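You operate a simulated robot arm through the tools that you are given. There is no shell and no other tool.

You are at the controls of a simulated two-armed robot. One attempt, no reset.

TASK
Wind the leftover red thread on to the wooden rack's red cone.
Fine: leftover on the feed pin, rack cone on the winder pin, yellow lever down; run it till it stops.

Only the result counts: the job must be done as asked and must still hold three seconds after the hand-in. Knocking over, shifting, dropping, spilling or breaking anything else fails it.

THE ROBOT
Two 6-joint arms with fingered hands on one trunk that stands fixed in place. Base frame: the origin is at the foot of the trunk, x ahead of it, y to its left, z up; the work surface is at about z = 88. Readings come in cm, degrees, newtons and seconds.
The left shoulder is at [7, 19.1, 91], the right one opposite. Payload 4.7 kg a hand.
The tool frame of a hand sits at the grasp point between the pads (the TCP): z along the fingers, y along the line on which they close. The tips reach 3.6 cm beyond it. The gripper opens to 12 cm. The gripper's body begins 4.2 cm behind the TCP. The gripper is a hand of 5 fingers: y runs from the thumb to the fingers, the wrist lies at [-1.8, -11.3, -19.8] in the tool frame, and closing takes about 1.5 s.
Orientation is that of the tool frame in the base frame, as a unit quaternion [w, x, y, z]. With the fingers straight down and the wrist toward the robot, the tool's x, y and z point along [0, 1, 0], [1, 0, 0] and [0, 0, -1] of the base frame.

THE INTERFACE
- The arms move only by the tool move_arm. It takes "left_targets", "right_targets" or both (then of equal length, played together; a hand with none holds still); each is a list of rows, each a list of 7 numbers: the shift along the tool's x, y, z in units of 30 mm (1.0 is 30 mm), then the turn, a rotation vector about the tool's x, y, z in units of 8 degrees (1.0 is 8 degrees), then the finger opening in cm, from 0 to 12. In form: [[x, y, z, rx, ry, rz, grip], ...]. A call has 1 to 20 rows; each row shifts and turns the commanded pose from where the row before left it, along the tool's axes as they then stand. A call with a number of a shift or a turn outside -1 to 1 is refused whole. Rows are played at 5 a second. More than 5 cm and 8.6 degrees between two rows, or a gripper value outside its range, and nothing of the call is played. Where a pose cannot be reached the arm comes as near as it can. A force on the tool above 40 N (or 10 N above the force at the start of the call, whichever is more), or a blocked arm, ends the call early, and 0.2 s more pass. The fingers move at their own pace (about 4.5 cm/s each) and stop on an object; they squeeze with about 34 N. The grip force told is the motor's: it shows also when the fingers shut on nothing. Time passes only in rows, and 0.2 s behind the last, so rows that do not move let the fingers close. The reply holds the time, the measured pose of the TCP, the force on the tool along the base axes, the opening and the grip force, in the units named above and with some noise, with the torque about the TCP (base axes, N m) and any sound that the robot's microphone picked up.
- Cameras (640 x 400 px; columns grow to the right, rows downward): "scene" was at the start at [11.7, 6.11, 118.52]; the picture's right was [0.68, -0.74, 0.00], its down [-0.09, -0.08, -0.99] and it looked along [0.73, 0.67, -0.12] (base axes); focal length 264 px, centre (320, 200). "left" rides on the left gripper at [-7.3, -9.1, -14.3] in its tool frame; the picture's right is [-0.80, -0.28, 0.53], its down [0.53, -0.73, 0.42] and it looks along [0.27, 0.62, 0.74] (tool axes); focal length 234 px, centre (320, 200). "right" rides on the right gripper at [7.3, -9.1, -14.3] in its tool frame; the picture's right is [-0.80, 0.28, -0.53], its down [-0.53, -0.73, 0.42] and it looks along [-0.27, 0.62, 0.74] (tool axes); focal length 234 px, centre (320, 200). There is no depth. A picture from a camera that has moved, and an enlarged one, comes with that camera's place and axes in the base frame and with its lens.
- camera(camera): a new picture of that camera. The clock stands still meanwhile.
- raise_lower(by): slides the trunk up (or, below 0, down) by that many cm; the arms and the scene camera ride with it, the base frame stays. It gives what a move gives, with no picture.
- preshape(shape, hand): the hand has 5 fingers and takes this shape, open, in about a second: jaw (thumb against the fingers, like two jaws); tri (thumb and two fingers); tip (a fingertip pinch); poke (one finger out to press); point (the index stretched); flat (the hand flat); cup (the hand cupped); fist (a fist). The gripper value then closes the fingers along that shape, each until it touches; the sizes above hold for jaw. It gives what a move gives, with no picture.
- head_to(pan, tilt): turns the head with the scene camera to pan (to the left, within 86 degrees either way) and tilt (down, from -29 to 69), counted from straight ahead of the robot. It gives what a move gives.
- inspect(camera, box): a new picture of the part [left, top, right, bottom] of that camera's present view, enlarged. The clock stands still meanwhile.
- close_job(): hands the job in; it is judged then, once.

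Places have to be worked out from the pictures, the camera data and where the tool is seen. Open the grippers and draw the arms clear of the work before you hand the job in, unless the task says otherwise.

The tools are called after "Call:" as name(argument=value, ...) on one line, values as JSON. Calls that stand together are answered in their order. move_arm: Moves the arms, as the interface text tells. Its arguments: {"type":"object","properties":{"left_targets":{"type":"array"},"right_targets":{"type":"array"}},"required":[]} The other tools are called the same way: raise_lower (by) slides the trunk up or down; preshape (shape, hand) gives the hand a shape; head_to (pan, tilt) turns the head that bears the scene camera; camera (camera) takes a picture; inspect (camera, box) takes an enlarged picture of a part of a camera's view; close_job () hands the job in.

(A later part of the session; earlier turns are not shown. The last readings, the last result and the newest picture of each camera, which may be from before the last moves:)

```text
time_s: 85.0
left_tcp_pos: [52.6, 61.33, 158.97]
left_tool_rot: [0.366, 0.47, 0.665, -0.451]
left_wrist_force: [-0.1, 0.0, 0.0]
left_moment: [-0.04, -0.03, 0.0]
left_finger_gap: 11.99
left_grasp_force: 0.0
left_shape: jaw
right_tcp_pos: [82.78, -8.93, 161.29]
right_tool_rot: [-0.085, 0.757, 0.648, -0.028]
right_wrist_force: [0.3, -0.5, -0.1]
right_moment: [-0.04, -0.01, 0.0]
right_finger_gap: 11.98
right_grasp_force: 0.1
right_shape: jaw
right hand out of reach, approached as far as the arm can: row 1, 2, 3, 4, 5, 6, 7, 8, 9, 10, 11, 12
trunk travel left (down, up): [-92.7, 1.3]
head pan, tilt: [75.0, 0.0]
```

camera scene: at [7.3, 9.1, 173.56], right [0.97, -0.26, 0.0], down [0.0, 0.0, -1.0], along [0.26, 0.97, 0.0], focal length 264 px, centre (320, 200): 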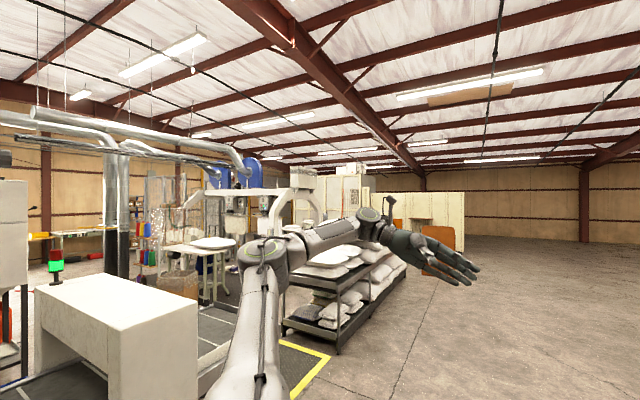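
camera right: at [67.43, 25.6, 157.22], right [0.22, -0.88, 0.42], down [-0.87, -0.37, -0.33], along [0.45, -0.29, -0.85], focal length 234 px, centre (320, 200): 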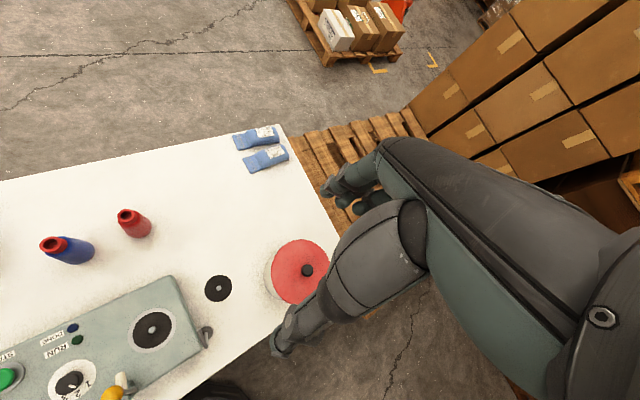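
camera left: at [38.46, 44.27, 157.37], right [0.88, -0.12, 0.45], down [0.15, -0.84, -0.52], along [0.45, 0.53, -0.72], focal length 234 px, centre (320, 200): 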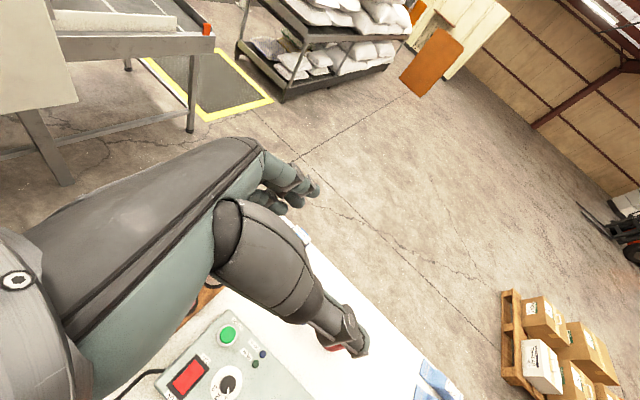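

Right arm is clear. Now swing the left arm about its tilted base axis toward the front (co-rotating), 8 rows.

Call:
move_arm(left_targets=[[-0.99, 0.146, 0.472, 0.208, 0.035, 0.425, 12], [-0.99, 0.146, 0.472, 0.208, 0.035, 0.425, 12], [-0.99, 0.146, 0.472, 0.208, 0.035, 0.425, 12], [-0.99, 0.146, 0.472, 0.208, 0.035, 0.425, 12], [-0.99, 0.146, 0.472, 0.208, 0.035, 0.425, 12], [-0.99, 0.146, 0.472, 0.208, 0.035, 0.425, 12], [-0.99, 0.146, 0.472, 0.208, 0.035, 0.425, 12], [-0.99, 0.146, 0.472, 0.208, 0.035, 0.425, 12]])

Call:
camera(camera="scene")

```text
time_s: 86.8
left_tcp_pos: [57.56, 43.07, 177.12]
left_tool_rot: [0.393, 0.66, 0.488, -0.414]
left_wrist_force: [0.4, -1.6, 0.4]
left_moment: [0.02, -0.01, 0.03]
left_finger_gap: 11.98
left_grasp_force: 0.0
left_shape: jaw
right_tcp_pos: [82.91, -8.87, 161.14]
right_tool_rot: [-0.086, 0.756, 0.648, -0.028]
right_wrist_force: [-0.6, 0.3, -0.3]
right_moment: [-0.03, 0.0, -0.03]
right_finger_gap: 11.97
right_grasp_force: 0.0
right_shape: jaw
trunk travel left (down, up): [-92.7, 1.3]
head pan, tilt: [75.0, 0.0]
```

```text
taken
camera scene: at [7.37, 8.45, 173.59], right [0.97, -0.26, 0.0], down [0.0, 0.0, -1.0], along [0.26, 0.97, 0.0], focal length 264 px, centre (320, 200)
```

scene: 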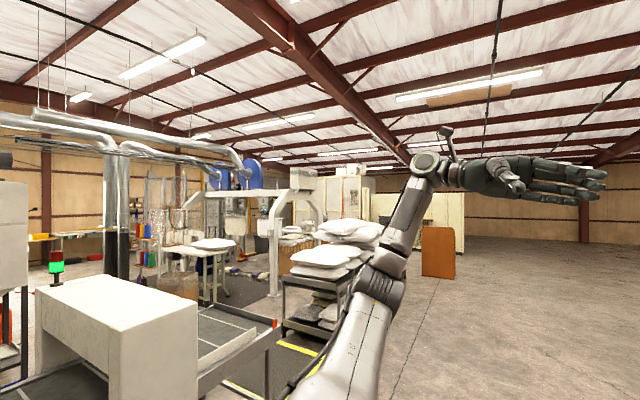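

Excellent — the upper arm swings forward now (the "J2 L" mark faces the head, like the right arm). I continue 6 more rows.

Call:
move_arm(left_targets=[[-0.99, 0.146, 0.472, 0.208, 0.035, 0.425, 12], [-0.99, 0.146, 0.472, 0.208, 0.035, 0.425, 12], [-0.99, 0.146, 0.472, 0.208, 0.035, 0.425, 12], [-0.99, 0.146, 0.472, 0.208, 0.035, 0.425, 12], [-0.99, 0.146, 0.472, 0.208, 0.035, 0.425, 12], [-0.99, 0.146, 0.472, 0.208, 0.035, 0.425, 12]])

Call:
head_to(pan=50, tilt=0)

Call:
camera(camera="scene")

```text
time_s: 88.2
left_tcp_pos: [52.33, 29.3, 190.68]
left_tool_rot: [0.396, 0.773, 0.33, -0.369]
left_wrist_force: [-0.2, 0.0, 0.7]
left_moment: [0.03, -0.01, 0.03]
left_finger_gap: 11.99
left_grasp_force: 0.0
left_shape: jaw
right_tcp_pos: [82.7, -8.84, 161.21]
right_tool_rot: [-0.085, 0.757, 0.647, -0.028]
right_wrist_force: [-0.8, -0.5, 0.8]
right_moment: [0.01, -0.02, 0.0]
right_finger_gap: 11.98
right_grasp_force: 0.0
right_shape: jaw
trunk travel left (down, up): [-92.7, 1.3]
head pan, tilt: [75.0, 0.0]
```

```text
time_s: 89.1
left_tcp_pos: [52.46, 29.51, 190.56]
left_tool_rot: [0.396, 0.773, 0.33, -0.371]
left_wrist_force: [-0.3, -0.2, -0.1]
left_moment: [0.01, 0.02, 0.0]
left_finger_gap: 12.01
left_grasp_force: 0.0
left_shape: jaw
right_tcp_pos: [82.92, -8.73, 161.27]
right_tool_rot: [-0.084, 0.758, 0.647, -0.028]
right_wrist_force: [1.1, -0.1, -0.3]
right_moment: [-0.02, 0.02, 0.01]
right_finger_gap: 11.97
right_grasp_force: 0.0
right_shape: jaw
trunk travel left (down, up): [-92.7, 1.3]
head pan, tilt: [50.0, 0.0]
```

```text
taken
camera scene: at [10.7, 6.8, 173.59], right [0.77, -0.64, 0.0], down [0.0, 0.0, -1.0], along [0.64, 0.77, 0.0], focal length 264 px, centre (320, 200)
```

scene: 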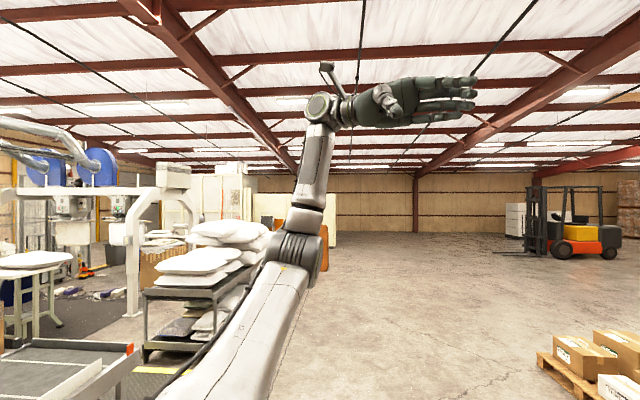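

The left arm is now in the same configuration as the right one. Next I turn the hand to tool-down about the wrist point (11 rows), keeping the wrist in place.

Call:
move_arm(left_targets=[[0.933, -0.06, -0.051, 0.0255, 0.762, -0.44, 12], [0.933, -0.06, -0.051, 0.0255, 0.762, -0.44, 12], [0.933, -0.06, -0.051, 0.0255, 0.762, -0.44, 12], [0.933, -0.06, -0.051, 0.0255, 0.762, -0.44, 12], [0.933, -0.06, -0.051, 0.0255, 0.762, -0.44, 12], [0.933, -0.06, -0.051, 0.0255, 0.762, -0.44, 12], [0.933, -0.06, -0.051, 0.0255, 0.762, -0.44, 12], [0.933, -0.06, -0.051, 0.0255, 0.762, -0.44, 12], [0.933, -0.06, -0.051, 0.0255, 0.762, -0.44, 12], [0.933, -0.06, -0.051, 0.0255, 0.762, -0.44, 12], [0.933, -0.06, -0.051, 0.0255, 0.762, -0.44, 12]])

Call:
camera(camera="scene")

```text
time_s: 91.5
left_tcp_pos: [57.02, 54.62, 159.05]
left_tool_rot: [0.004, 0.707, 0.707, 0.004]
left_wrist_force: [-0.2, -0.3, 0.1]
left_moment: [-0.04, -0.02, 0.01]
left_finger_gap: 11.97
left_grasp_force: 0.0
left_shape: jaw
left hand out of reach, approached as far as the arm can: row 5, 6, 7, 8, 9, 10, 11
right_tcp_pos: [82.73, -8.59, 161.24]
right_tool_rot: [-0.084, 0.757, 0.648, -0.03]
right_wrist_force: [-0.1, 0.2, 0.3]
right_moment: [0.02, -0.01, 0.0]
right_finger_gap: 11.98
right_grasp_force: 0.1
right_shape: jaw
trunk travel left (down, up): [-92.7, 1.3]
head pan, tilt: [50.0, 0.0]
```

```text
taken
camera scene: at [10.6, 6.91, 173.59], right [0.77, -0.64, 0.0], down [0.0, 0.0, -1.0], along [0.64, 0.77, 0.0], focal length 264 px, centre (320, 200)
```

scene: 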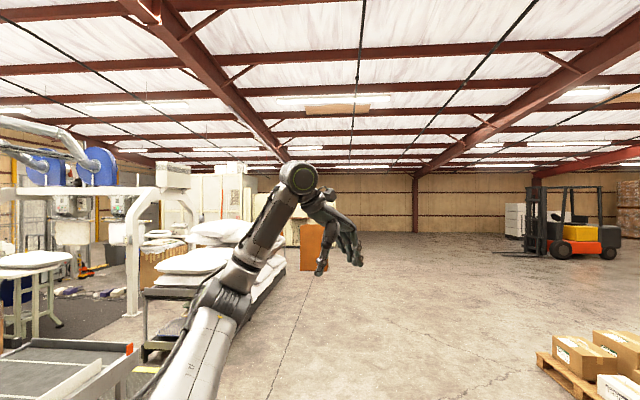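

Tool-down reached in the new configuration. Now test moving over the leftover cone's position [77, 45] at this height.

Call:
move_arm(left_targets=[[-0.46, 0.95, 0, 0, 0, 0, 12], [-0.46, 0.95, 0, 0, 0, 0, 12], [-0.46, 0.95, 0, 0, 0, 0, 12], [-0.46, 0.95, 0, 0, 0, 0, 12], [-0.46, 0.95, 0, 0, 0, 0, 12], [-0.46, 0.95, 0, 0, 0, 0, 12], [-0.46, 0.95, 0, 0, 0, 0, 12]])

```text
time_s: 93.1
left_tcp_pos: [76.7, 46.54, 155.87]
left_tool_rot: [-0.001, 0.706, 0.708, 0.002]
left_wrist_force: [-0.5, -0.2, -0.5]
left_moment: [-0.01, 0.0, 0.0]
left_finger_gap: 12.01
left_grasp_force: 0.1
left_shape: jaw
left hand out of reach, approached as far as the arm can: row 1, 2, 3
right_tcp_pos: [82.79, -8.95, 161.12]
right_tool_rot: [-0.086, 0.756, 0.648, -0.029]
right_wrist_force: [0.0, 0.4, -0.2]
right_moment: [0.0, 0.0, 0.0]
right_finger_gap: 12.0
right_grasp_force: 0.1
right_shape: jaw
trunk travel left (down, up): [-92.7, 1.3]
head pan, tilt: [50.0, 0.0]
```

The left hand is now over the leftover cone. I lower the trunk 40 cm (fingertips to about z=112, well above the cones) and take fresh pictures to align.

Call:
raise_lower(by=-40)

Call:
head_to(pan=35, tilt=25)

Call:
camera(camera="scene")

Call:
camera(camera="left")

Call:
camera(camera="right")

```text
time_s: 96.9
left_tcp_pos: [76.55, 46.75, 115.94]
left_tool_rot: [0.0, 0.707, 0.708, 0.001]
left_wrist_force: [-0.6, -0.5, 1.4]
left_moment: [0.0, -0.02, 0.03]
left_finger_gap: 11.99
left_grasp_force: 0.1
left_shape: jaw
right_tcp_pos: [82.79, -8.8, 121.3]
right_tool_rot: [-0.084, 0.757, 0.648, -0.029]
right_wrist_force: [-1.3, -0.7, -0.2]
right_moment: [0.04, -0.01, -0.01]
right_finger_gap: 12.0
right_grasp_force: 0.1
right_shape: jaw
trunk travel left (down, up): [-52.7, 41.3]
head pan, tilt: [50.0, 0.0]
```

```text
time_s: 97.8
left_tcp_pos: [76.51, 46.66, 115.75]
left_tool_rot: [-0.001, 0.706, 0.708, 0.001]
left_wrist_force: [-0.2, 0.6, 0.3]
left_moment: [0.01, -0.01, -0.01]
left_finger_gap: 11.97
left_grasp_force: 0.1
left_shape: jaw
right_tcp_pos: [82.87, -8.78, 121.19]
right_tool_rot: [-0.084, 0.757, 0.648, -0.029]
right_wrist_force: [0.7, 0.2, -0.1]
right_moment: [0.0, -0.01, 0.03]
right_finger_gap: 11.99
right_grasp_force: 0.0
right_shape: jaw
trunk travel left (down, up): [-52.7, 41.3]
head pan, tilt: [35.0, 25.0]
```

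```text
taken
camera scene: at [12.47, 5.15, 129.56], right [0.57, -0.82, 0.0], down [-0.35, -0.24, -0.91], along [0.74, 0.52, -0.42], focal length 264 px, centre (320, 200)
```

scene: 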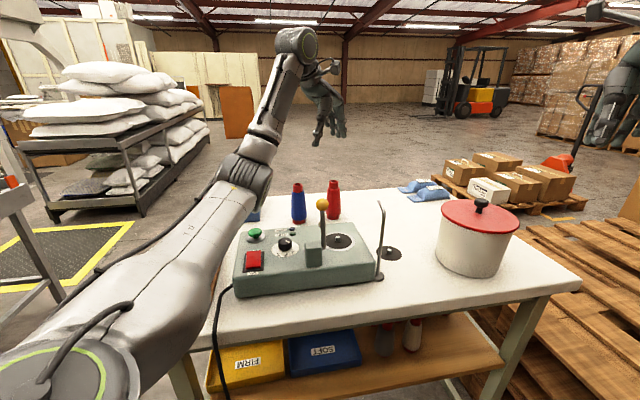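

```text
taken
camera left: at [67.43, 39.52, 130.04], right [-0.28, -0.8, -0.53], down [-0.73, 0.53, -0.42], along [0.62, 0.27, -0.74], focal length 234 px, centre (320, 200)
```

left: 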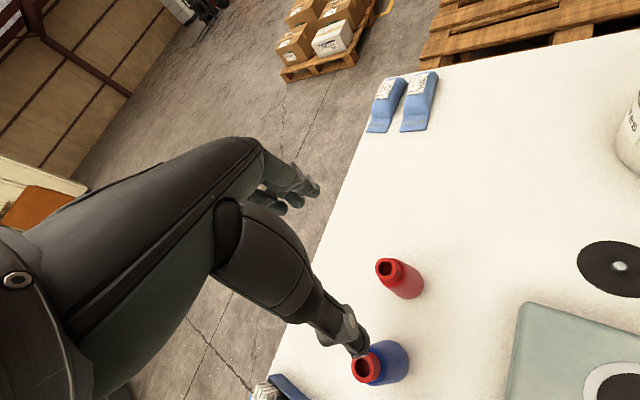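

```text
taken
camera right: at [77.14, -1.61, 137.29], right [0.22, -0.88, 0.42], down [-0.86, -0.38, -0.33], along [0.45, -0.29, -0.85], focal length 234 px, centre (320, 200)
```

right: 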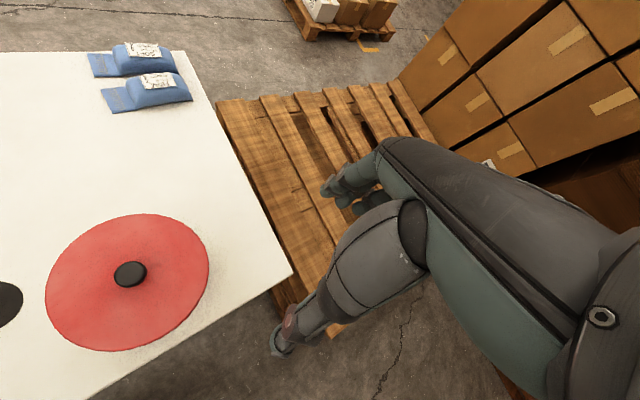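

The elbow-down arm would sink into the rack/table if I lower the trunk more, so I should keep the shoulder high and reach down. I raise the trunk 35 and then lower the hand with the arm, checking the posture.

Call:
raise_lower(by=35)

Call:
move_arm(left_targets=[[-0.1, 0, 1, 0, 0, 0, 12], [-0.1, 0, 1, 0, 0, 0, 12], [-0.1, 0, 1, 0, 0, 0, 12], [-0.1, 0, 1, 0, 0, 0, 12], [0, 0, 1, 0, 0, 0, 12], [0, 0, 1, 0, 0, 0, 12], [0, 0, 1, 0, 0, 0, 12], [0, 0, 1, 0, 0, 0, 12]])

Call:
camera(camera="scene")

```text
time_s: 101.2
left_tcp_pos: [76.49, 46.72, 150.79]
left_tool_rot: [0.0, 0.707, 0.707, 0.0]
left_wrist_force: [-0.3, -0.2, -0.3]
left_moment: [0.01, 0.01, 0.02]
left_finger_gap: 11.98
left_grasp_force: 0.1
left_shape: jaw
right_tcp_pos: [82.73, -8.74, 156.36]
right_tool_rot: [-0.085, 0.757, 0.647, -0.029]
right_wrist_force: [0.4, -0.6, -0.2]
right_moment: [-0.02, -0.02, 0.05]
right_finger_gap: 12.02
right_grasp_force: 0.0
right_shape: jaw
trunk travel left (down, up): [-87.7, 6.3]
head pan, tilt: [35.0, 25.0]
```

```text
time_s: 103.0
left_tcp_pos: [76.41, 45.73, 126.73]
left_tool_rot: [-0.001, 0.707, 0.707, 0.001]
left_wrist_force: [-0.2, 0.4, 0.6]
left_moment: [-0.04, 0.01, 0.01]
left_finger_gap: 11.97
left_grasp_force: 0.1
left_shape: jaw
right_tcp_pos: [82.9, -8.64, 156.22]
right_tool_rot: [-0.084, 0.757, 0.647, -0.029]
right_wrist_force: [1.0, 0.2, 0.3]
right_moment: [-0.05, 0.0, -0.02]
right_finger_gap: 11.99
right_grasp_force: 0.0
right_shape: jaw
trunk travel left (down, up): [-87.7, 6.3]
head pan, tilt: [35.0, 25.0]
```

```text
taken
camera scene: at [12.52, 5.23, 164.55], right [0.57, -0.82, 0.0], down [-0.35, -0.24, -0.91], along [0.74, 0.52, -0.42], focal length 264 px, centre (320, 200)
```

scene: 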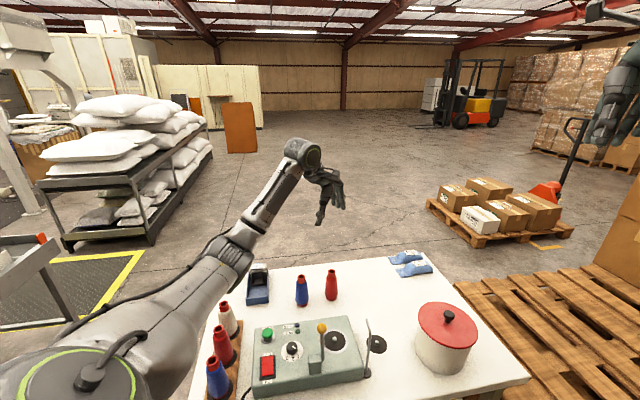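

The arm reaches down well with a high shoulder, elbow stays clear of the rack. I take zoomed pictures to fix the leftover cone's position and the hand's.

Call:
inspect(camera="scene", box=[270, 140, 390, 310])

Call:
camera(camera="left")

Call:
inspect(camera="scene", box=[190, 280, 310, 400])

```text
2.35 times, centred on (330, 225) of scene
camera zoom: at [12.52, 5.23, 164.55], right [0.57, -0.82, 0.0], down [-0.35, -0.24, -0.91], along [0.74, 0.52, -0.42], focal length 622 px, centre (296, 141)
```

zoom: 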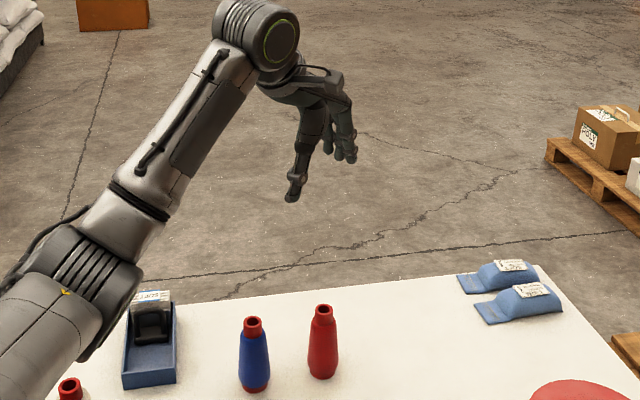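

```text
taken
camera left: at [67.26, 38.55, 140.87], right [-0.28, -0.8, -0.53], down [-0.73, 0.53, -0.42], along [0.62, 0.27, -0.74], focal length 234 px, centre (320, 200)
```

left: 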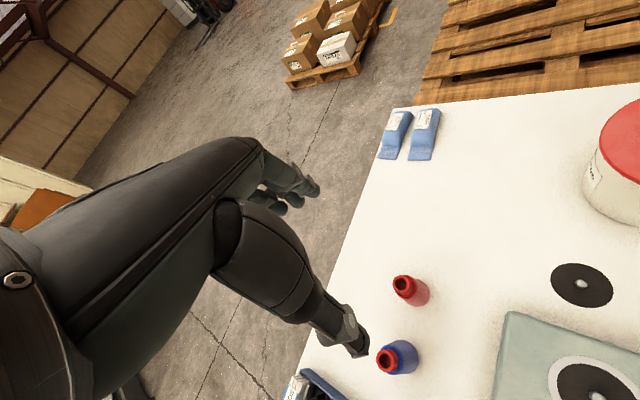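

```text
3.33 times, centred on (250, 340) of scene
camera zoom: at [12.52, 5.23, 164.55], right [0.57, -0.82, 0.0], down [-0.35, -0.24, -0.91], along [0.74, 0.52, -0.42], focal length 880 px, centre (553, -267)
```

zoom: 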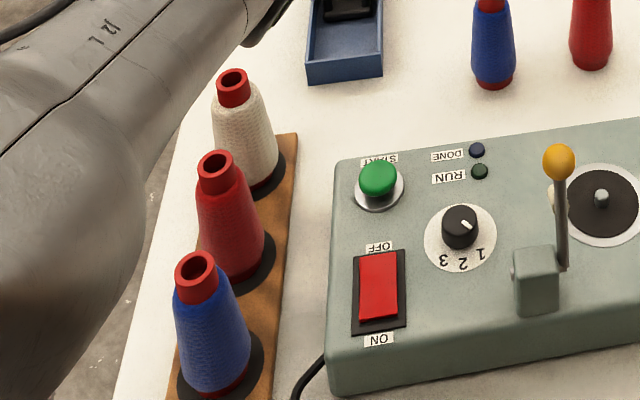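

Cone fixes agree at about [76.9, 45.2]. I descend most of the way with a tiny correction.

Call:
move_arm(left_targets=[[-0.025, 0.025, 1, 0, 0, 0, 12], [-0.025, 0.025, 1, 0, 0, 0, 12], [-0.025, 0.025, 1, 0, 0, 0, 12], [-0.025, 0.025, 1, 0, 0, 0, 12], [-0.025, 0.025, 1, 0, 0, 0, 12], [-0.025, 0.025, 1, 0, 0, 0, 12], [-0.025, 0.025, 0.8, 0, 0, 0, 12]])

Call:
camera(camera="scene")

Call:
camera(camera="left")

Call:
inspect(camera="scene", box=[260, 200, 400, 320])

```text
time_s: 104.6
left_tcp_pos: [77.12, 44.74, 106.36]
left_tool_rot: [0.0, 0.707, 0.707, 0.0]
left_wrist_force: [0.7, 0.5, -0.3]
left_moment: [0.05, -0.03, -0.02]
left_finger_gap: 11.97
left_grasp_force: 0.1
left_shape: jaw
right_tcp_pos: [82.79, -8.63, 156.12]
right_tool_rot: [-0.085, 0.757, 0.647, -0.029]
right_wrist_force: [0.2, 0.2, -1.2]
right_moment: [0.0, 0.01, 0.02]
right_finger_gap: 12.0
right_grasp_force: 0.0
right_shape: jaw
trunk travel left (down, up): [-87.7, 6.3]
head pan, tilt: [35.0, 25.0]
```

```text
taken
camera scene: at [12.52, 5.16, 164.55], right [0.57, -0.82, 0.0], down [-0.35, -0.24, -0.91], along [0.74, 0.52, -0.42], focal length 264 px, centre (320, 200)
```

scene: 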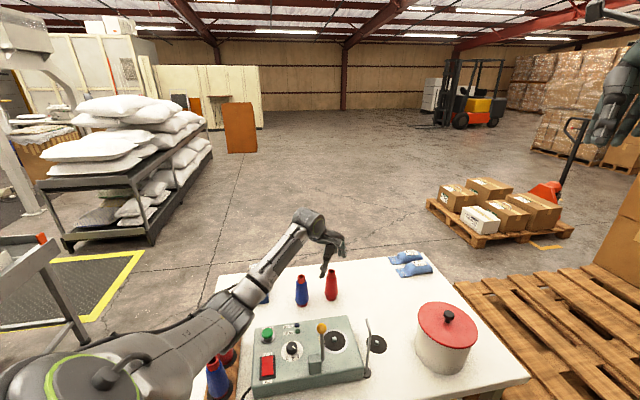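

```text
taken
camera left: at [67.94, 37.58, 120.54], right [-0.28, -0.8, -0.53], down [-0.73, 0.53, -0.42], along [0.62, 0.27, -0.74], focal length 234 px, centre (320, 200)
```

left: 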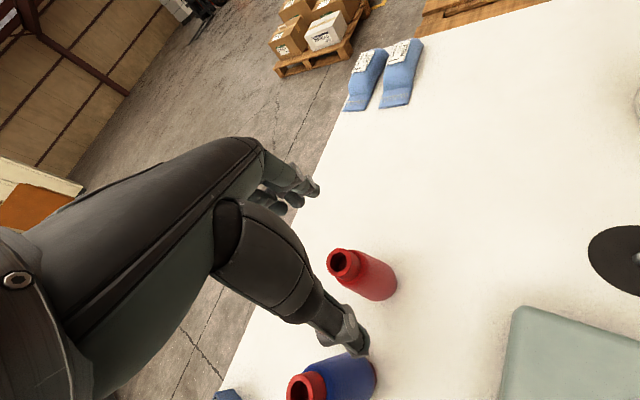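

```text
3.33 times, centred on (330, 260) of scene
camera zoom: at [12.52, 5.16, 164.55], right [0.57, -0.82, 0.0], down [-0.35, -0.24, -0.91], along [0.74, 0.52, -0.42], focal length 880 px, centre (287, 0)
```

zoom: 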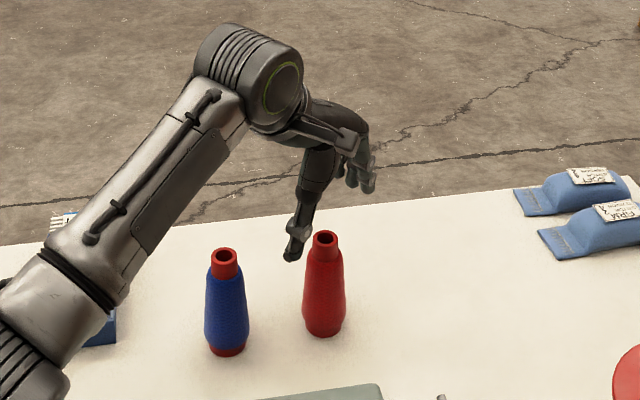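

Aligned within 3 mm. Descend 9 cm to grasp height (TCP z≈97.5).

Call:
move_arm(left_targets=[[0.05, -0.03, 0.95, 0, 0, 0, 12], [0.05, -0.03, 0.95, 0, 0, 0, 12], [0, 0, 0.95, 0, 0, 0, 12], [0, 0, 0, 0, 0, 0, 12]])

Call:
inspect(camera="scene", box=[190, 200, 400, 370])

Call:
camera(camera="left")

```text
time_s: 105.6
left_tcp_pos: [76.96, 45.15, 97.59]
left_tool_rot: [0.0, 0.707, 0.707, 0.002]
left_wrist_force: [0.3, 0.3, -0.8]
left_moment: [-0.01, 0.01, 0.0]
left_finger_gap: 12.0
left_grasp_force: 0.2
left_shape: jaw
right_tcp_pos: [82.73, -8.76, 156.25]
right_tool_rot: [-0.085, 0.757, 0.647, -0.029]
right_wrist_force: [-0.7, 0.7, 0.1]
right_moment: [0.0, -0.02, 0.02]
right_finger_gap: 11.99
right_grasp_force: 0.0
right_shape: jaw
trunk travel left (down, up): [-87.7, 6.3]
head pan, tilt: [35.0, 25.0]
```

```text
2.35 times, centred on (295, 285) of scene
camera zoom: at [12.47, 5.13, 164.55], right [0.57, -0.82, 0.0], down [-0.35, -0.24, -0.91], along [0.74, 0.52, -0.42], focal length 622 px, centre (379, 0)
```

zoom: 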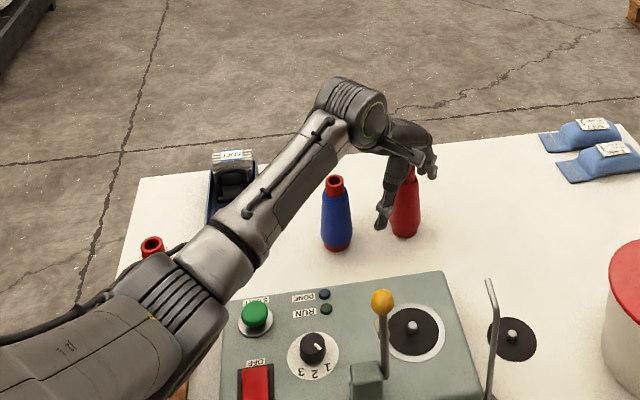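

```text
taken
camera left: at [67.84, 37.93, 111.76], right [-0.28, -0.8, -0.53], down [-0.73, 0.53, -0.42], along [0.62, 0.27, -0.74], focal length 234 px, centre (320, 200)
```

left: 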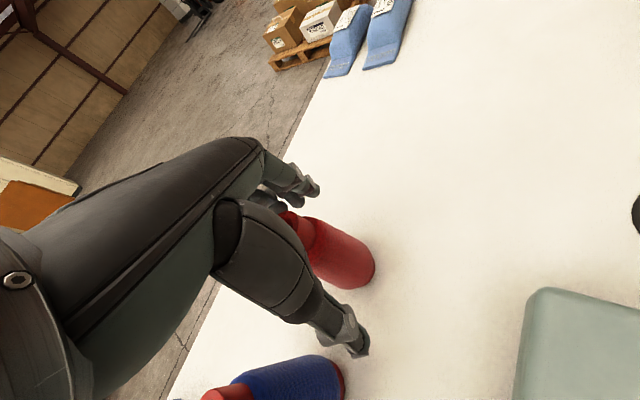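

Hand straddles the cone, elbow is clear (z≈115). Close the fingers.

Call:
move_arm(left_targets=[[0, 0, 0, 0, 0, 0, 2], [0, 0, 0, 0, 0, 0, 2], [0, 0, 0, 0, 0, 0, 2], [0, 0, 0, 0, 0, 0, 2], [0, 0, 0, 0, 0, 0, 2], [0, 0, 0, 0, 0, 0, 2], [0, 0, 0, 0, 0, 0, 2], [0, 0, 0, 0, 0, 0, 2]])

Call:
camera(camera="left")

Call:
inspect(camera="scene", box=[290, 220, 370, 310])

```text
time_s: 107.4
left_tcp_pos: [76.95, 45.17, 97.56]
left_tool_rot: [0.0, 0.707, 0.708, 0.001]
left_wrist_force: [-0.6, 0.1, -0.3]
left_moment: [-0.02, 0.0, 0.0]
left_finger_gap: 3.32
left_grasp_force: 33.9
left_shape: jaw
right_tcp_pos: [82.69, -8.77, 156.24]
right_tool_rot: [-0.084, 0.757, 0.647, -0.029]
right_wrist_force: [0.1, -0.3, 0.1]
right_moment: [-0.01, 0.02, -0.01]
right_finger_gap: 11.97
right_grasp_force: 0.0
right_shape: jaw
trunk travel left (down, up): [-87.7, 6.3]
head pan, tilt: [35.0, 25.0]
```

```text
taken
camera left: at [67.84, 37.96, 111.77], right [-0.28, -0.8, -0.53], down [-0.73, 0.53, -0.42], along [0.62, 0.27, -0.74], focal length 234 px, centre (320, 200)
```

left: 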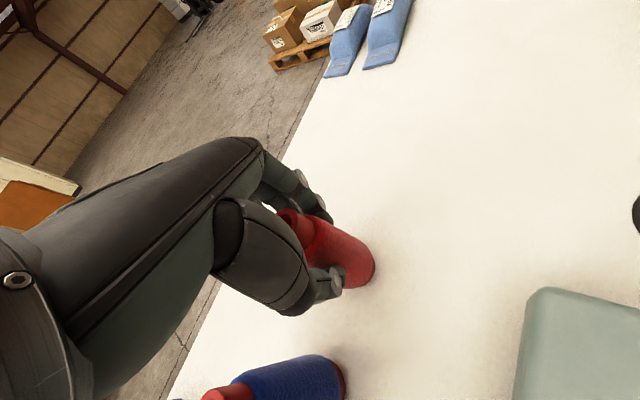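

```text
4.44 times, centred on (330, 265) of scene
camera zoom: at [12.48, 5.15, 164.55], right [0.57, -0.82, 0.0], down [-0.35, -0.24, -0.91], along [0.74, 0.52, -0.42], focal length 1174 px, centre (276, -89)
```

zoom: 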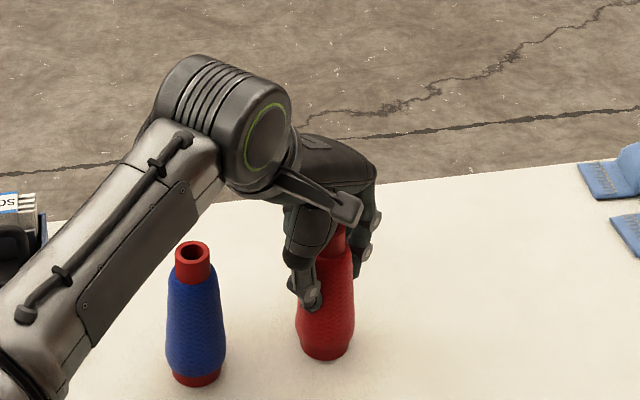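

Firm grip (gap 3.3 cm, 34 N). Lift 15 cm straight up.

Call:
move_arm(left_targets=[[0, 0, -0.4, 0, 0, 0, 2], [0, 0, -0.8, 0, 0, 0, 2], [0, 0, -1, 0, 0, 0, 2], [0, 0, -1, 0, 0, 0, 2], [0, 0, -1, 0, 0, 0, 2], [0, 0, -1, 0, 0, 0, 2]])

Call:
camera(camera="scene")

Call:
camera(camera="left")

```text
time_s: 108.8
left_tcp_pos: [76.93, 45.16, 113.24]
left_tool_rot: [0.0, 0.707, 0.707, 0.001]
left_wrist_force: [-0.7, -0.5, 0.2]
left_moment: [0.0, -0.02, 0.0]
left_finger_gap: 3.31
left_grasp_force: 34.3
left_shape: jaw
right_tcp_pos: [82.83, -8.71, 156.26]
right_tool_rot: [-0.085, 0.757, 0.647, -0.029]
right_wrist_force: [0.2, -0.5, -0.3]
right_moment: [0.02, -0.05, -0.01]
right_finger_gap: 11.98
right_grasp_force: 0.0
right_shape: jaw
trunk travel left (down, up): [-87.7, 6.3]
head pan, tilt: [35.0, 25.0]
```

```text
taken
camera scene: at [12.44, 5.11, 164.55], right [0.57, -0.82, 0.0], down [-0.35, -0.24, -0.91], along [0.74, 0.52, -0.42], focal length 264 px, centre (320, 200)
```

scene: 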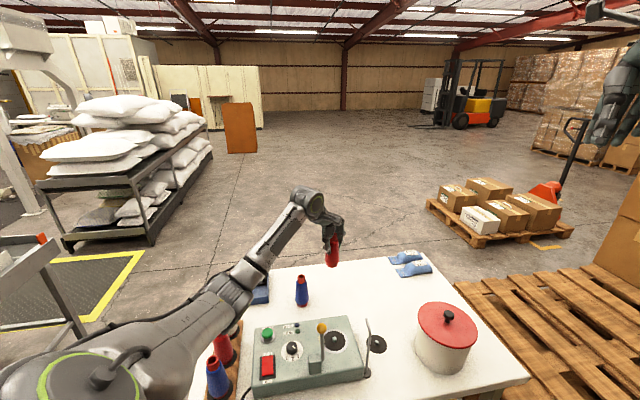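

```text
taken
camera left: at [67.77, 37.88, 127.53], right [-0.28, -0.8, -0.53], down [-0.73, 0.53, -0.42], along [0.62, 0.27, -0.74], focal length 234 px, centre (320, 200)
```

left: 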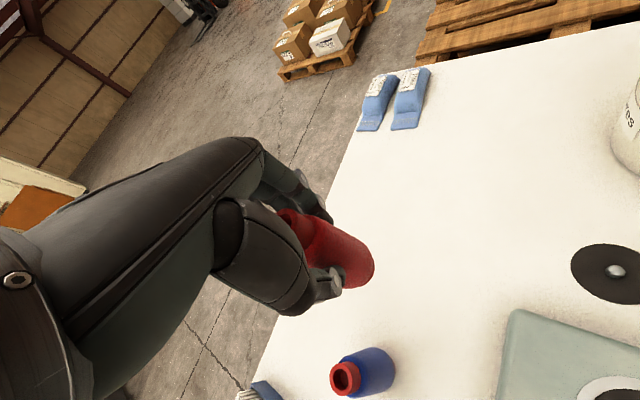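

The leftover cone is lifted cleanly. Now turn the hand (yaw −48°) here, well above everything, before travelling to the feed pin.

Call:
move_arm(left_targets=[[0, 0, 0, 0, 0, 1, 2], [0, 0, 0, 0, 0, 1, 2], [0, 0, 0, 0, 0, 1, 2], [0, 0, 0, 0, 0, 1, 2], [0, 0, 0, 0, 0, 1, 2], [0, 0, 0, 0, 0, 1, 2]])

```text
time_s: 110.2
left_tcp_pos: [76.95, 45.31, 113.38]
left_tool_rot: [0.0, 0.934, 0.357, 0.001]
left_wrist_force: [-0.2, 0.2, -0.9]
left_moment: [-0.01, 0.0, 0.02]
left_finger_gap: 3.33
left_grasp_force: 34.3
left_shape: jaw
right_tcp_pos: [82.78, -8.7, 156.22]
right_tool_rot: [-0.085, 0.758, 0.647, -0.029]
right_wrist_force: [0.2, 0.5, -0.6]
right_moment: [0.02, 0.01, -0.02]
right_finger_gap: 12.0
right_grasp_force: 0.2
right_shape: jaw
trunk travel left (down, up): [-87.7, 6.3]
head pan, tilt: [35.0, 25.0]
```

Yaw turn is fine. Now carry the cone to above the feed pin at [69, 22.7] (cone bottom at z≈104).

Call:
move_arm(left_targets=[[-0.879, 0.475, -0.1, 0, 0, 0, 2], [-0.879, 0.475, -0.1, 0, 0, 0, 2], [-0.879, 0.475, -0.1, 0, 0, 0, 2], [-0.879, 0.475, 0, 0, 0, 0, 2], [-0.879, 0.475, 0, 0, 0, 0, 2], [-0.879, 0.475, 0, 0, 0, 0, 2], [-0.879, 0.475, 0, 0, 0, 0, 2], [-0.879, 0.475, 0, 0, 0, 0, 2], [0, 0, 0, 0, 0, 0, 2]])

Call:
camera(camera="scene")

Call:
camera(camera="left")

Call:
camera(camera="right")

```text
time_s: 112.2
left_tcp_pos: [68.88, 22.78, 114.21]
left_tool_rot: [0.0, 0.933, 0.359, 0.001]
left_wrist_force: [0.4, 0.2, -0.1]
left_moment: [-0.02, -0.01, -0.03]
left_finger_gap: 3.31
left_grasp_force: 34.2
left_shape: jaw
right_tcp_pos: [82.82, -8.64, 156.12]
right_tool_rot: [-0.084, 0.757, 0.647, -0.029]
right_wrist_force: [0.8, 0.3, 0.4]
right_moment: [0.0, -0.04, 0.01]
right_finger_gap: 12.0
right_grasp_force: 0.0
right_shape: jaw
trunk travel left (down, up): [-87.7, 6.3]
head pan, tilt: [35.0, 25.0]
```

```text
taken
camera scene: at [12.49, 5.21, 164.55], right [0.57, -0.82, 0.0], down [-0.35, -0.24, -0.91], along [0.74, 0.52, -0.42], focal length 264 px, centre (320, 200)
```

scene: 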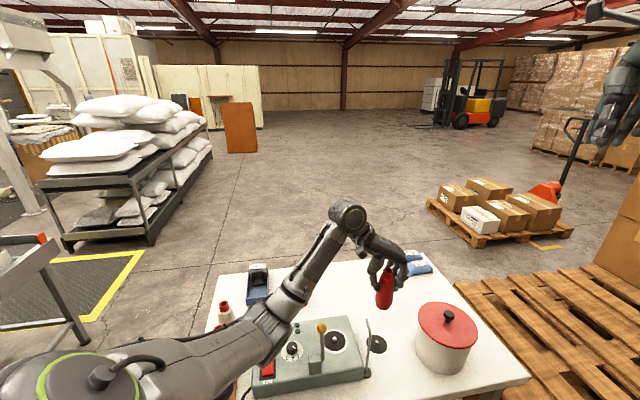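

```text
taken
camera left: at [57.39, 24.74, 128.48], right [-0.78, -0.33, -0.53], down [-0.1, 0.9, -0.42], along [0.61, -0.28, -0.74], focal length 234 px, centre (320, 200)
```

left: 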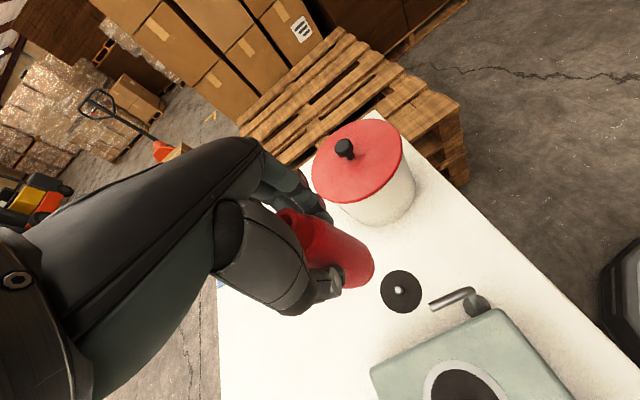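

```text
taken
camera right: at [77.17, -1.55, 172.29], right [0.22, -0.88, 0.42], down [-0.86, -0.38, -0.33], along [0.45, -0.29, -0.85], focal length 234 px, centre (320, 200)
```

right: 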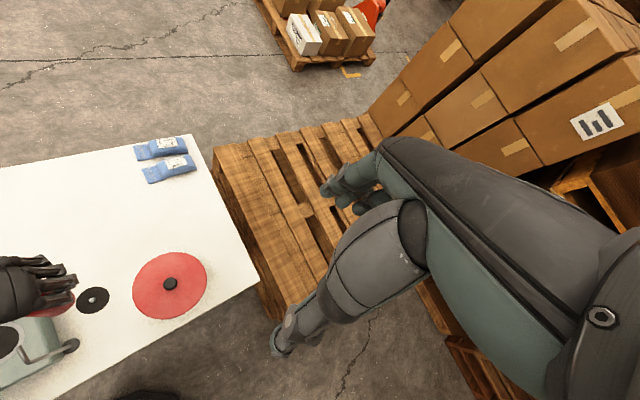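

I'm above the pin. I raise the trunk 6 cm for elbow clearance and take close-ups to measure where the cone's base sits relative to the hand and pin.

Call:
raise_lower(by=6)

Call:
inspect(camera="left", box=[260, 190, 460, 320])

Call:
inspect(camera="scene", box=[340, 240, 420, 380])

Call:
inspect(camera="right", box=[0, 220, 160, 370])

```text
time_s: 113.2
left_tcp_pos: [68.98, 22.72, 120.21]
left_tool_rot: [-0.001, 0.933, 0.359, 0.001]
left_wrist_force: [0.2, 0.7, -0.5]
left_moment: [0.0, 0.01, 0.0]
left_finger_gap: 3.32
left_grasp_force: 34.2
left_shape: jaw
right_tcp_pos: [82.79, -8.72, 162.1]
right_tool_rot: [-0.085, 0.757, 0.647, -0.029]
right_wrist_force: [-0.1, 0.1, 0.5]
right_moment: [-0.03, 0.01, 0.04]
right_finger_gap: 11.99
right_grasp_force: 0.1
right_shape: jaw
trunk travel left (down, up): [-93.7, 0.3]
head pan, tilt: [35.0, 25.0]
```

```text
3.08 times, centred on (360, 255) of left
camera zoom: at [57.44, 24.7, 134.46], right [-0.78, -0.33, -0.53], down [-0.1, 0.9, -0.42], along [0.61, -0.28, -0.74], focal length 720 px, centre (197, 31)
```

zoom: 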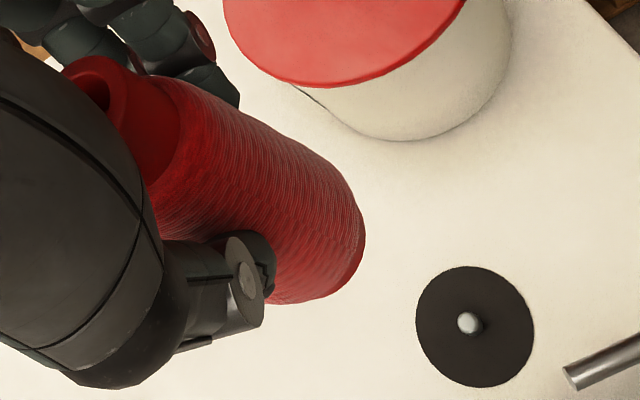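

```text
2.86 times, centred on (380, 310) of scene
camera zoom: at [12.55, 5.13, 170.54], right [0.57, -0.82, 0.0], down [-0.35, -0.24, -0.91], along [0.74, 0.52, -0.42], focal length 755 px, centre (149, -114)
```

zoom: 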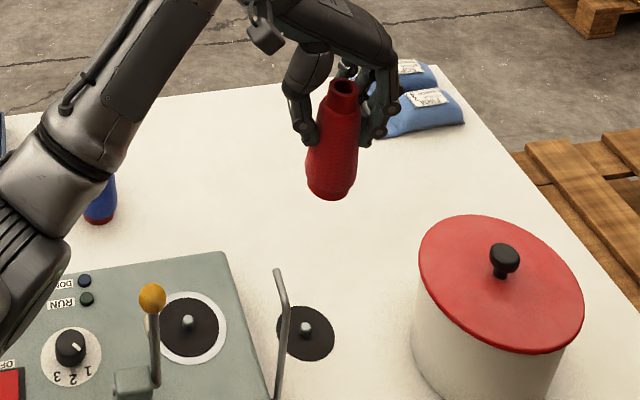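

```text
2.67 times, centred on (80, 295) of right
camera zoom: at [77.23, -1.63, 178.25], right [0.23, -0.88, 0.42], down [-0.86, -0.38, -0.33], along [0.45, -0.29, -0.85], focal length 624 px, centre (960, -53)
```

zoom: 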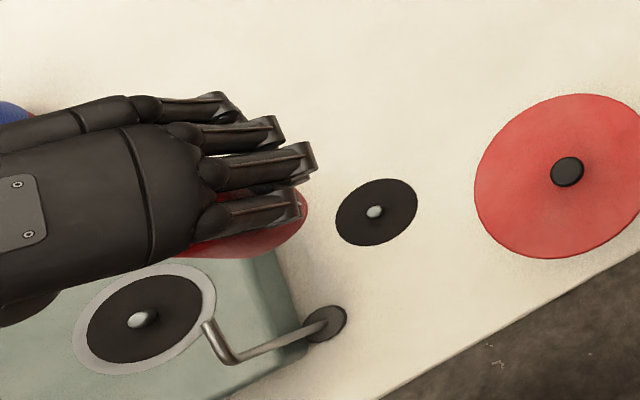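

Scene and left views put the pin at about [68.9, 23.0]. I descend until the cone's base is ~2.5 cm above the pin, shifting +0.3 in y, then re-measure at close range.

Call:
move_arm(left_targets=[[0.01, -0.012, 0.88, 0, 0, 0, 2], [0.01, -0.012, 0.88, 0, 0, 0, 2], [0.01, -0.012, 0.88, 0, 0, 0, 2], [0.01, -0.012, 0.88, 0, 0, 0, 2], [0.01, -0.012, 0.88, 0, 0, 0, 2], [0, -0.012, 0.88, 0, 0, 0, 2], [0, -0.012, 0.88, 0, 0, 0, 2], [0, 0, 0, 0, 0, 0, 2]])

Call:
inspect(camera="left", box=[260, 190, 460, 320])

Call:
inspect(camera="scene", box=[330, 280, 420, 370])

Call:
inspect(camera="right", box=[0, 220, 160, 370])

Call:
camera(camera="scene")

```text
time_s: 115.0
left_tcp_pos: [68.83, 23.22, 102.05]
left_tool_rot: [-0.001, 0.934, 0.358, 0.0]
left_wrist_force: [0.2, 0.3, -0.3]
left_moment: [0.02, 0.03, -0.01]
left_finger_gap: 3.31
left_grasp_force: 34.3
left_shape: jaw
right_tcp_pos: [82.73, -8.76, 162.15]
right_tool_rot: [-0.083, 0.757, 0.648, -0.029]
right_wrist_force: [-0.1, 0.1, 0.3]
right_moment: [-0.03, -0.03, 0.02]
right_finger_gap: 11.98
right_grasp_force: 0.1
right_shape: jaw
trunk travel left (down, up): [-93.7, 0.3]
head pan, tilt: [35.0, 25.0]
```

```text
3.08 times, centred on (360, 255) of left
camera zoom: at [57.45, 25.16, 116.25], right [-0.78, -0.33, -0.53], down [-0.1, 0.9, -0.42], along [0.61, -0.28, -0.74], focal length 720 px, centre (197, 31)
```

zoom: 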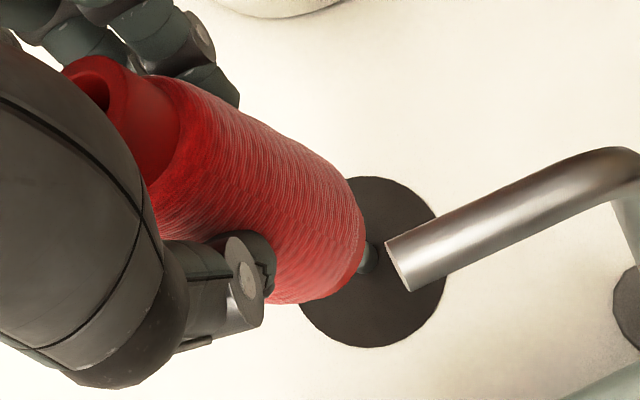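

```text
4.44 times, centred on (375, 325) of scene
camera zoom: at [12.49, 5.14, 170.55], right [0.57, -0.82, 0.0], down [-0.35, -0.24, -0.91], along [0.74, 0.52, -0.42], focal length 1174 px, centre (76, -356)
```

zoom: 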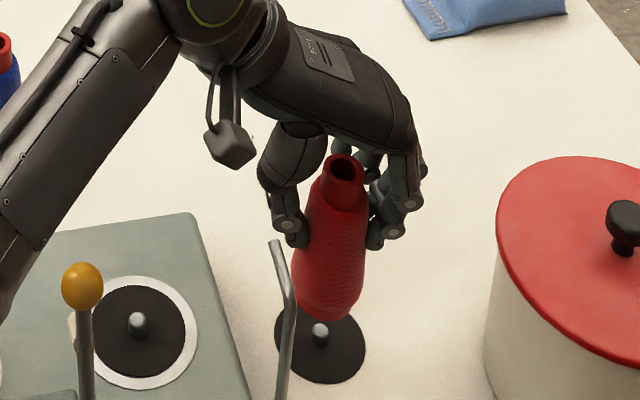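

```text
2.67 times, centred on (80, 295) of right
camera zoom: at [77.16, -1.62, 178.29], right [0.22, -0.88, 0.42], down [-0.86, -0.38, -0.33], along [0.45, -0.29, -0.85], focal length 624 px, centre (960, -53)
```

zoom: 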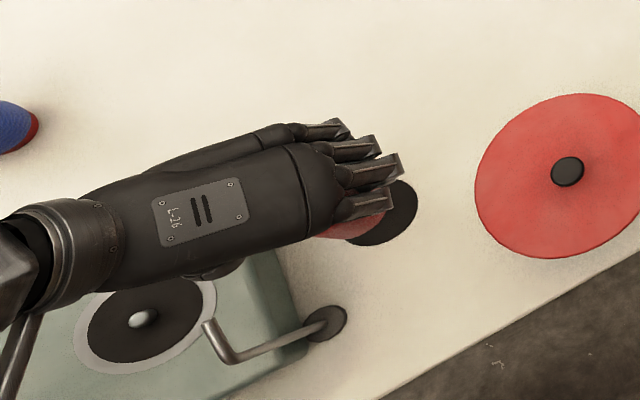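

```text
taken
camera scene: at [12.49, 5.14, 170.55], right [0.57, -0.82, 0.0], down [-0.35, -0.24, -0.91], along [0.74, 0.52, -0.42], focal length 264 px, centre (320, 200)
```

scene: 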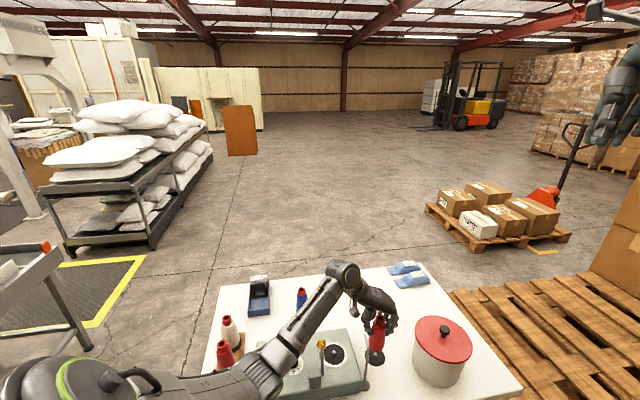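

In both views the base needs to shift about 0.4 cm toward the robot to sit over the pin. I apply this and go down 2 cm.

Call:
move_arm(left_targets=[[-0.05, -0.045, 0.2, 0, 0, 0, 2], [-0.05, -0.045, 0.25, 0, 0, 0, 2], [0, 0, 0.2, 0, 0, 0, 2], [0, 0, 0, 0, 0, 0, 2]])

Call:
inspect(camera="left", box=[310, 220, 400, 310])

Call:
inspect(camera="scene", box=[355, 305, 405, 365])

```text
time_s: 116.0
left_tcp_pos: [68.56, 23.15, 99.84]
left_tool_rot: [0.001, 0.933, 0.359, 0.001]
left_wrist_force: [0.1, -0.3, -0.1]
left_moment: [-0.02, -0.01, 0.01]
left_finger_gap: 3.31
left_grasp_force: 33.7
left_shape: jaw
right_tcp_pos: [82.73, -8.68, 162.28]
right_tool_rot: [-0.084, 0.757, 0.648, -0.028]
right_wrist_force: [0.2, -0.2, 0.3]
right_moment: [0.0, -0.02, 0.01]
right_finger_gap: 11.97
right_grasp_force: 0.1
right_shape: jaw
trunk travel left (down, up): [-93.7, 0.3]
head pan, tilt: [35.0, 25.0]
```

```text
4.44 times, centred on (355, 265) of left
camera zoom: at [57.01, 25.08, 114.17], right [-0.78, -0.33, -0.53], down [-0.1, 0.9, -0.42], along [0.61, -0.28, -0.74], focal length 1041 px, centre (164, -89)
```

zoom: 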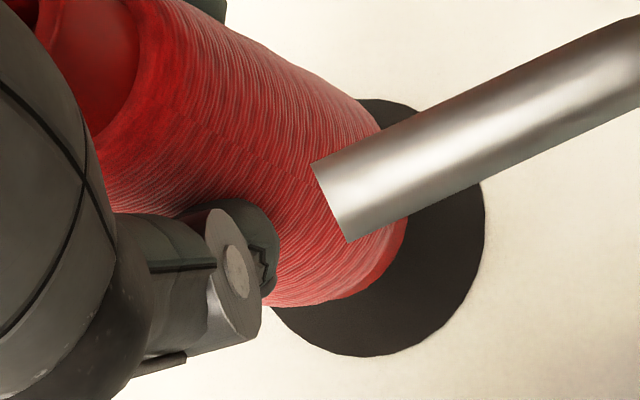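

```text
6.67 times, centred on (380, 335) of scene
camera zoom: at [12.5, 5.15, 170.55], right [0.57, -0.82, 0.0], down [-0.35, -0.24, -0.91], along [0.74, 0.52, -0.42], focal length 1761 px, centre (-80, -700)
```

zoom: 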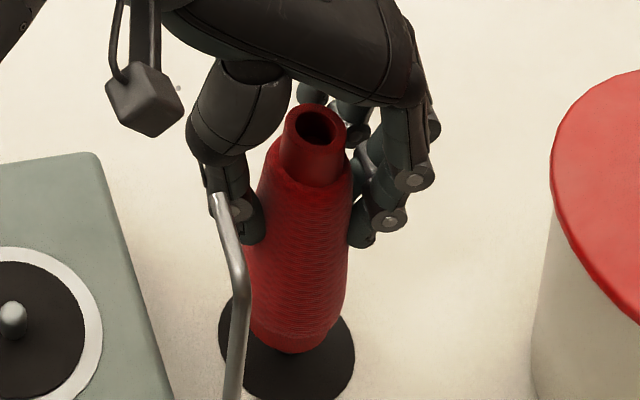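

Base appears nearly centred over the disc in both views. I lower gently in small steps, watching the force.

Call:
move_arm(left_targets=[[0, 0, 0.1, 0, 0, 0, 2], [0, 0, 0.1, 0, 0, 0, 2], [0, 0, 0.1, 0, 0, 0, 2], [0, 0, 0, 0, 0, 0, 2]])

```text
time_s: 117.0
left_tcp_pos: [68.36, 23.1, 98.95]
left_tool_rot: [-0.001, 0.934, 0.358, 0.001]
left_wrist_force: [0.1, 0.1, -0.3]
left_moment: [0.02, 0.02, -0.02]
left_finger_gap: 3.34
left_grasp_force: 34.0
left_shape: jaw
right_tcp_pos: [82.72, -8.78, 162.31]
right_tool_rot: [-0.084, 0.757, 0.647, -0.029]
right_wrist_force: [0.3, -0.3, -0.5]
right_moment: [0.02, 0.02, 0.02]
right_finger_gap: 12.0
right_grasp_force: 0.0
right_shape: jaw
trunk travel left (down, up): [-93.7, 0.3]
head pan, tilt: [35.0, 25.0]
```

No contact yet (base ≈ 89.4). Continue 3 mm more in small steps.

Call:
move_arm(left_targets=[[0, 0, 0.06, 0, 0, 0, 2], [0, 0, 0.06, 0, 0, 0, 2], [0, 0, 0, 0, 0, 0, 2]])

Call:
move_arm(left_targets=[[0, 0, 0.06, 0, 0, 0, 2], [0, 0, 0.06, 0, 0, 0, 2], [0, 0, 0, 0, 0, 0, 2]])

Call:
inspect(camera="scene", box=[355, 305, 405, 365])

```text
time_s: 117.8
left_tcp_pos: [68.29, 23.11, 98.67]
left_tool_rot: [0.0, 0.933, 0.36, 0.0]
left_wrist_force: [-0.3, 0.0, -0.4]
left_moment: [0.01, 0.0, 0.0]
left_finger_gap: 3.29
left_grasp_force: 34.3
left_shape: jaw
right_tcp_pos: [82.81, -8.68, 162.25]
right_tool_rot: [-0.084, 0.757, 0.647, -0.029]
right_wrist_force: [0.8, 0.1, -0.2]
right_moment: [0.02, -0.02, 0.01]
right_finger_gap: 11.99
right_grasp_force: 0.0
right_shape: jaw
trunk travel left (down, up): [-93.7, 0.3]
head pan, tilt: [35.0, 25.0]
```

```text
time_s: 118.6
left_tcp_pos: [68.49, 23.26, 98.15]
left_tool_rot: [0.0, 0.933, 0.359, 0.001]
left_wrist_force: [-0.2, -0.5, -0.9]
left_moment: [0.01, 0.03, 0.0]
left_finger_gap: 3.33
left_grasp_force: 34.2
left_shape: jaw
right_tcp_pos: [82.82, -8.66, 162.24]
right_tool_rot: [-0.084, 0.756, 0.648, -0.03]
right_wrist_force: [0.2, 0.1, -0.1]
right_moment: [0.0, -0.03, 0.01]
right_finger_gap: 11.97
right_grasp_force: 0.1
right_shape: jaw
trunk travel left (down, up): [-93.7, 0.3]
head pan, tilt: [35.0, 25.0]
```

```text
6.67 times, centred on (380, 335) of scene
camera zoom: at [12.49, 5.14, 170.55], right [0.57, -0.82, 0.0], down [-0.35, -0.24, -0.91], along [0.74, 0.52, -0.42], focal length 1761 px, centre (-80, -700)
```

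zoom: 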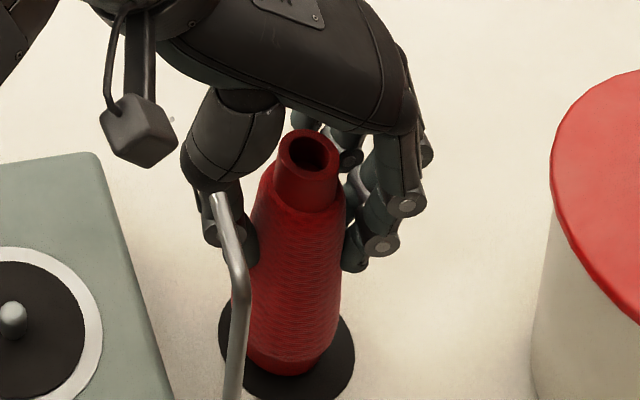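

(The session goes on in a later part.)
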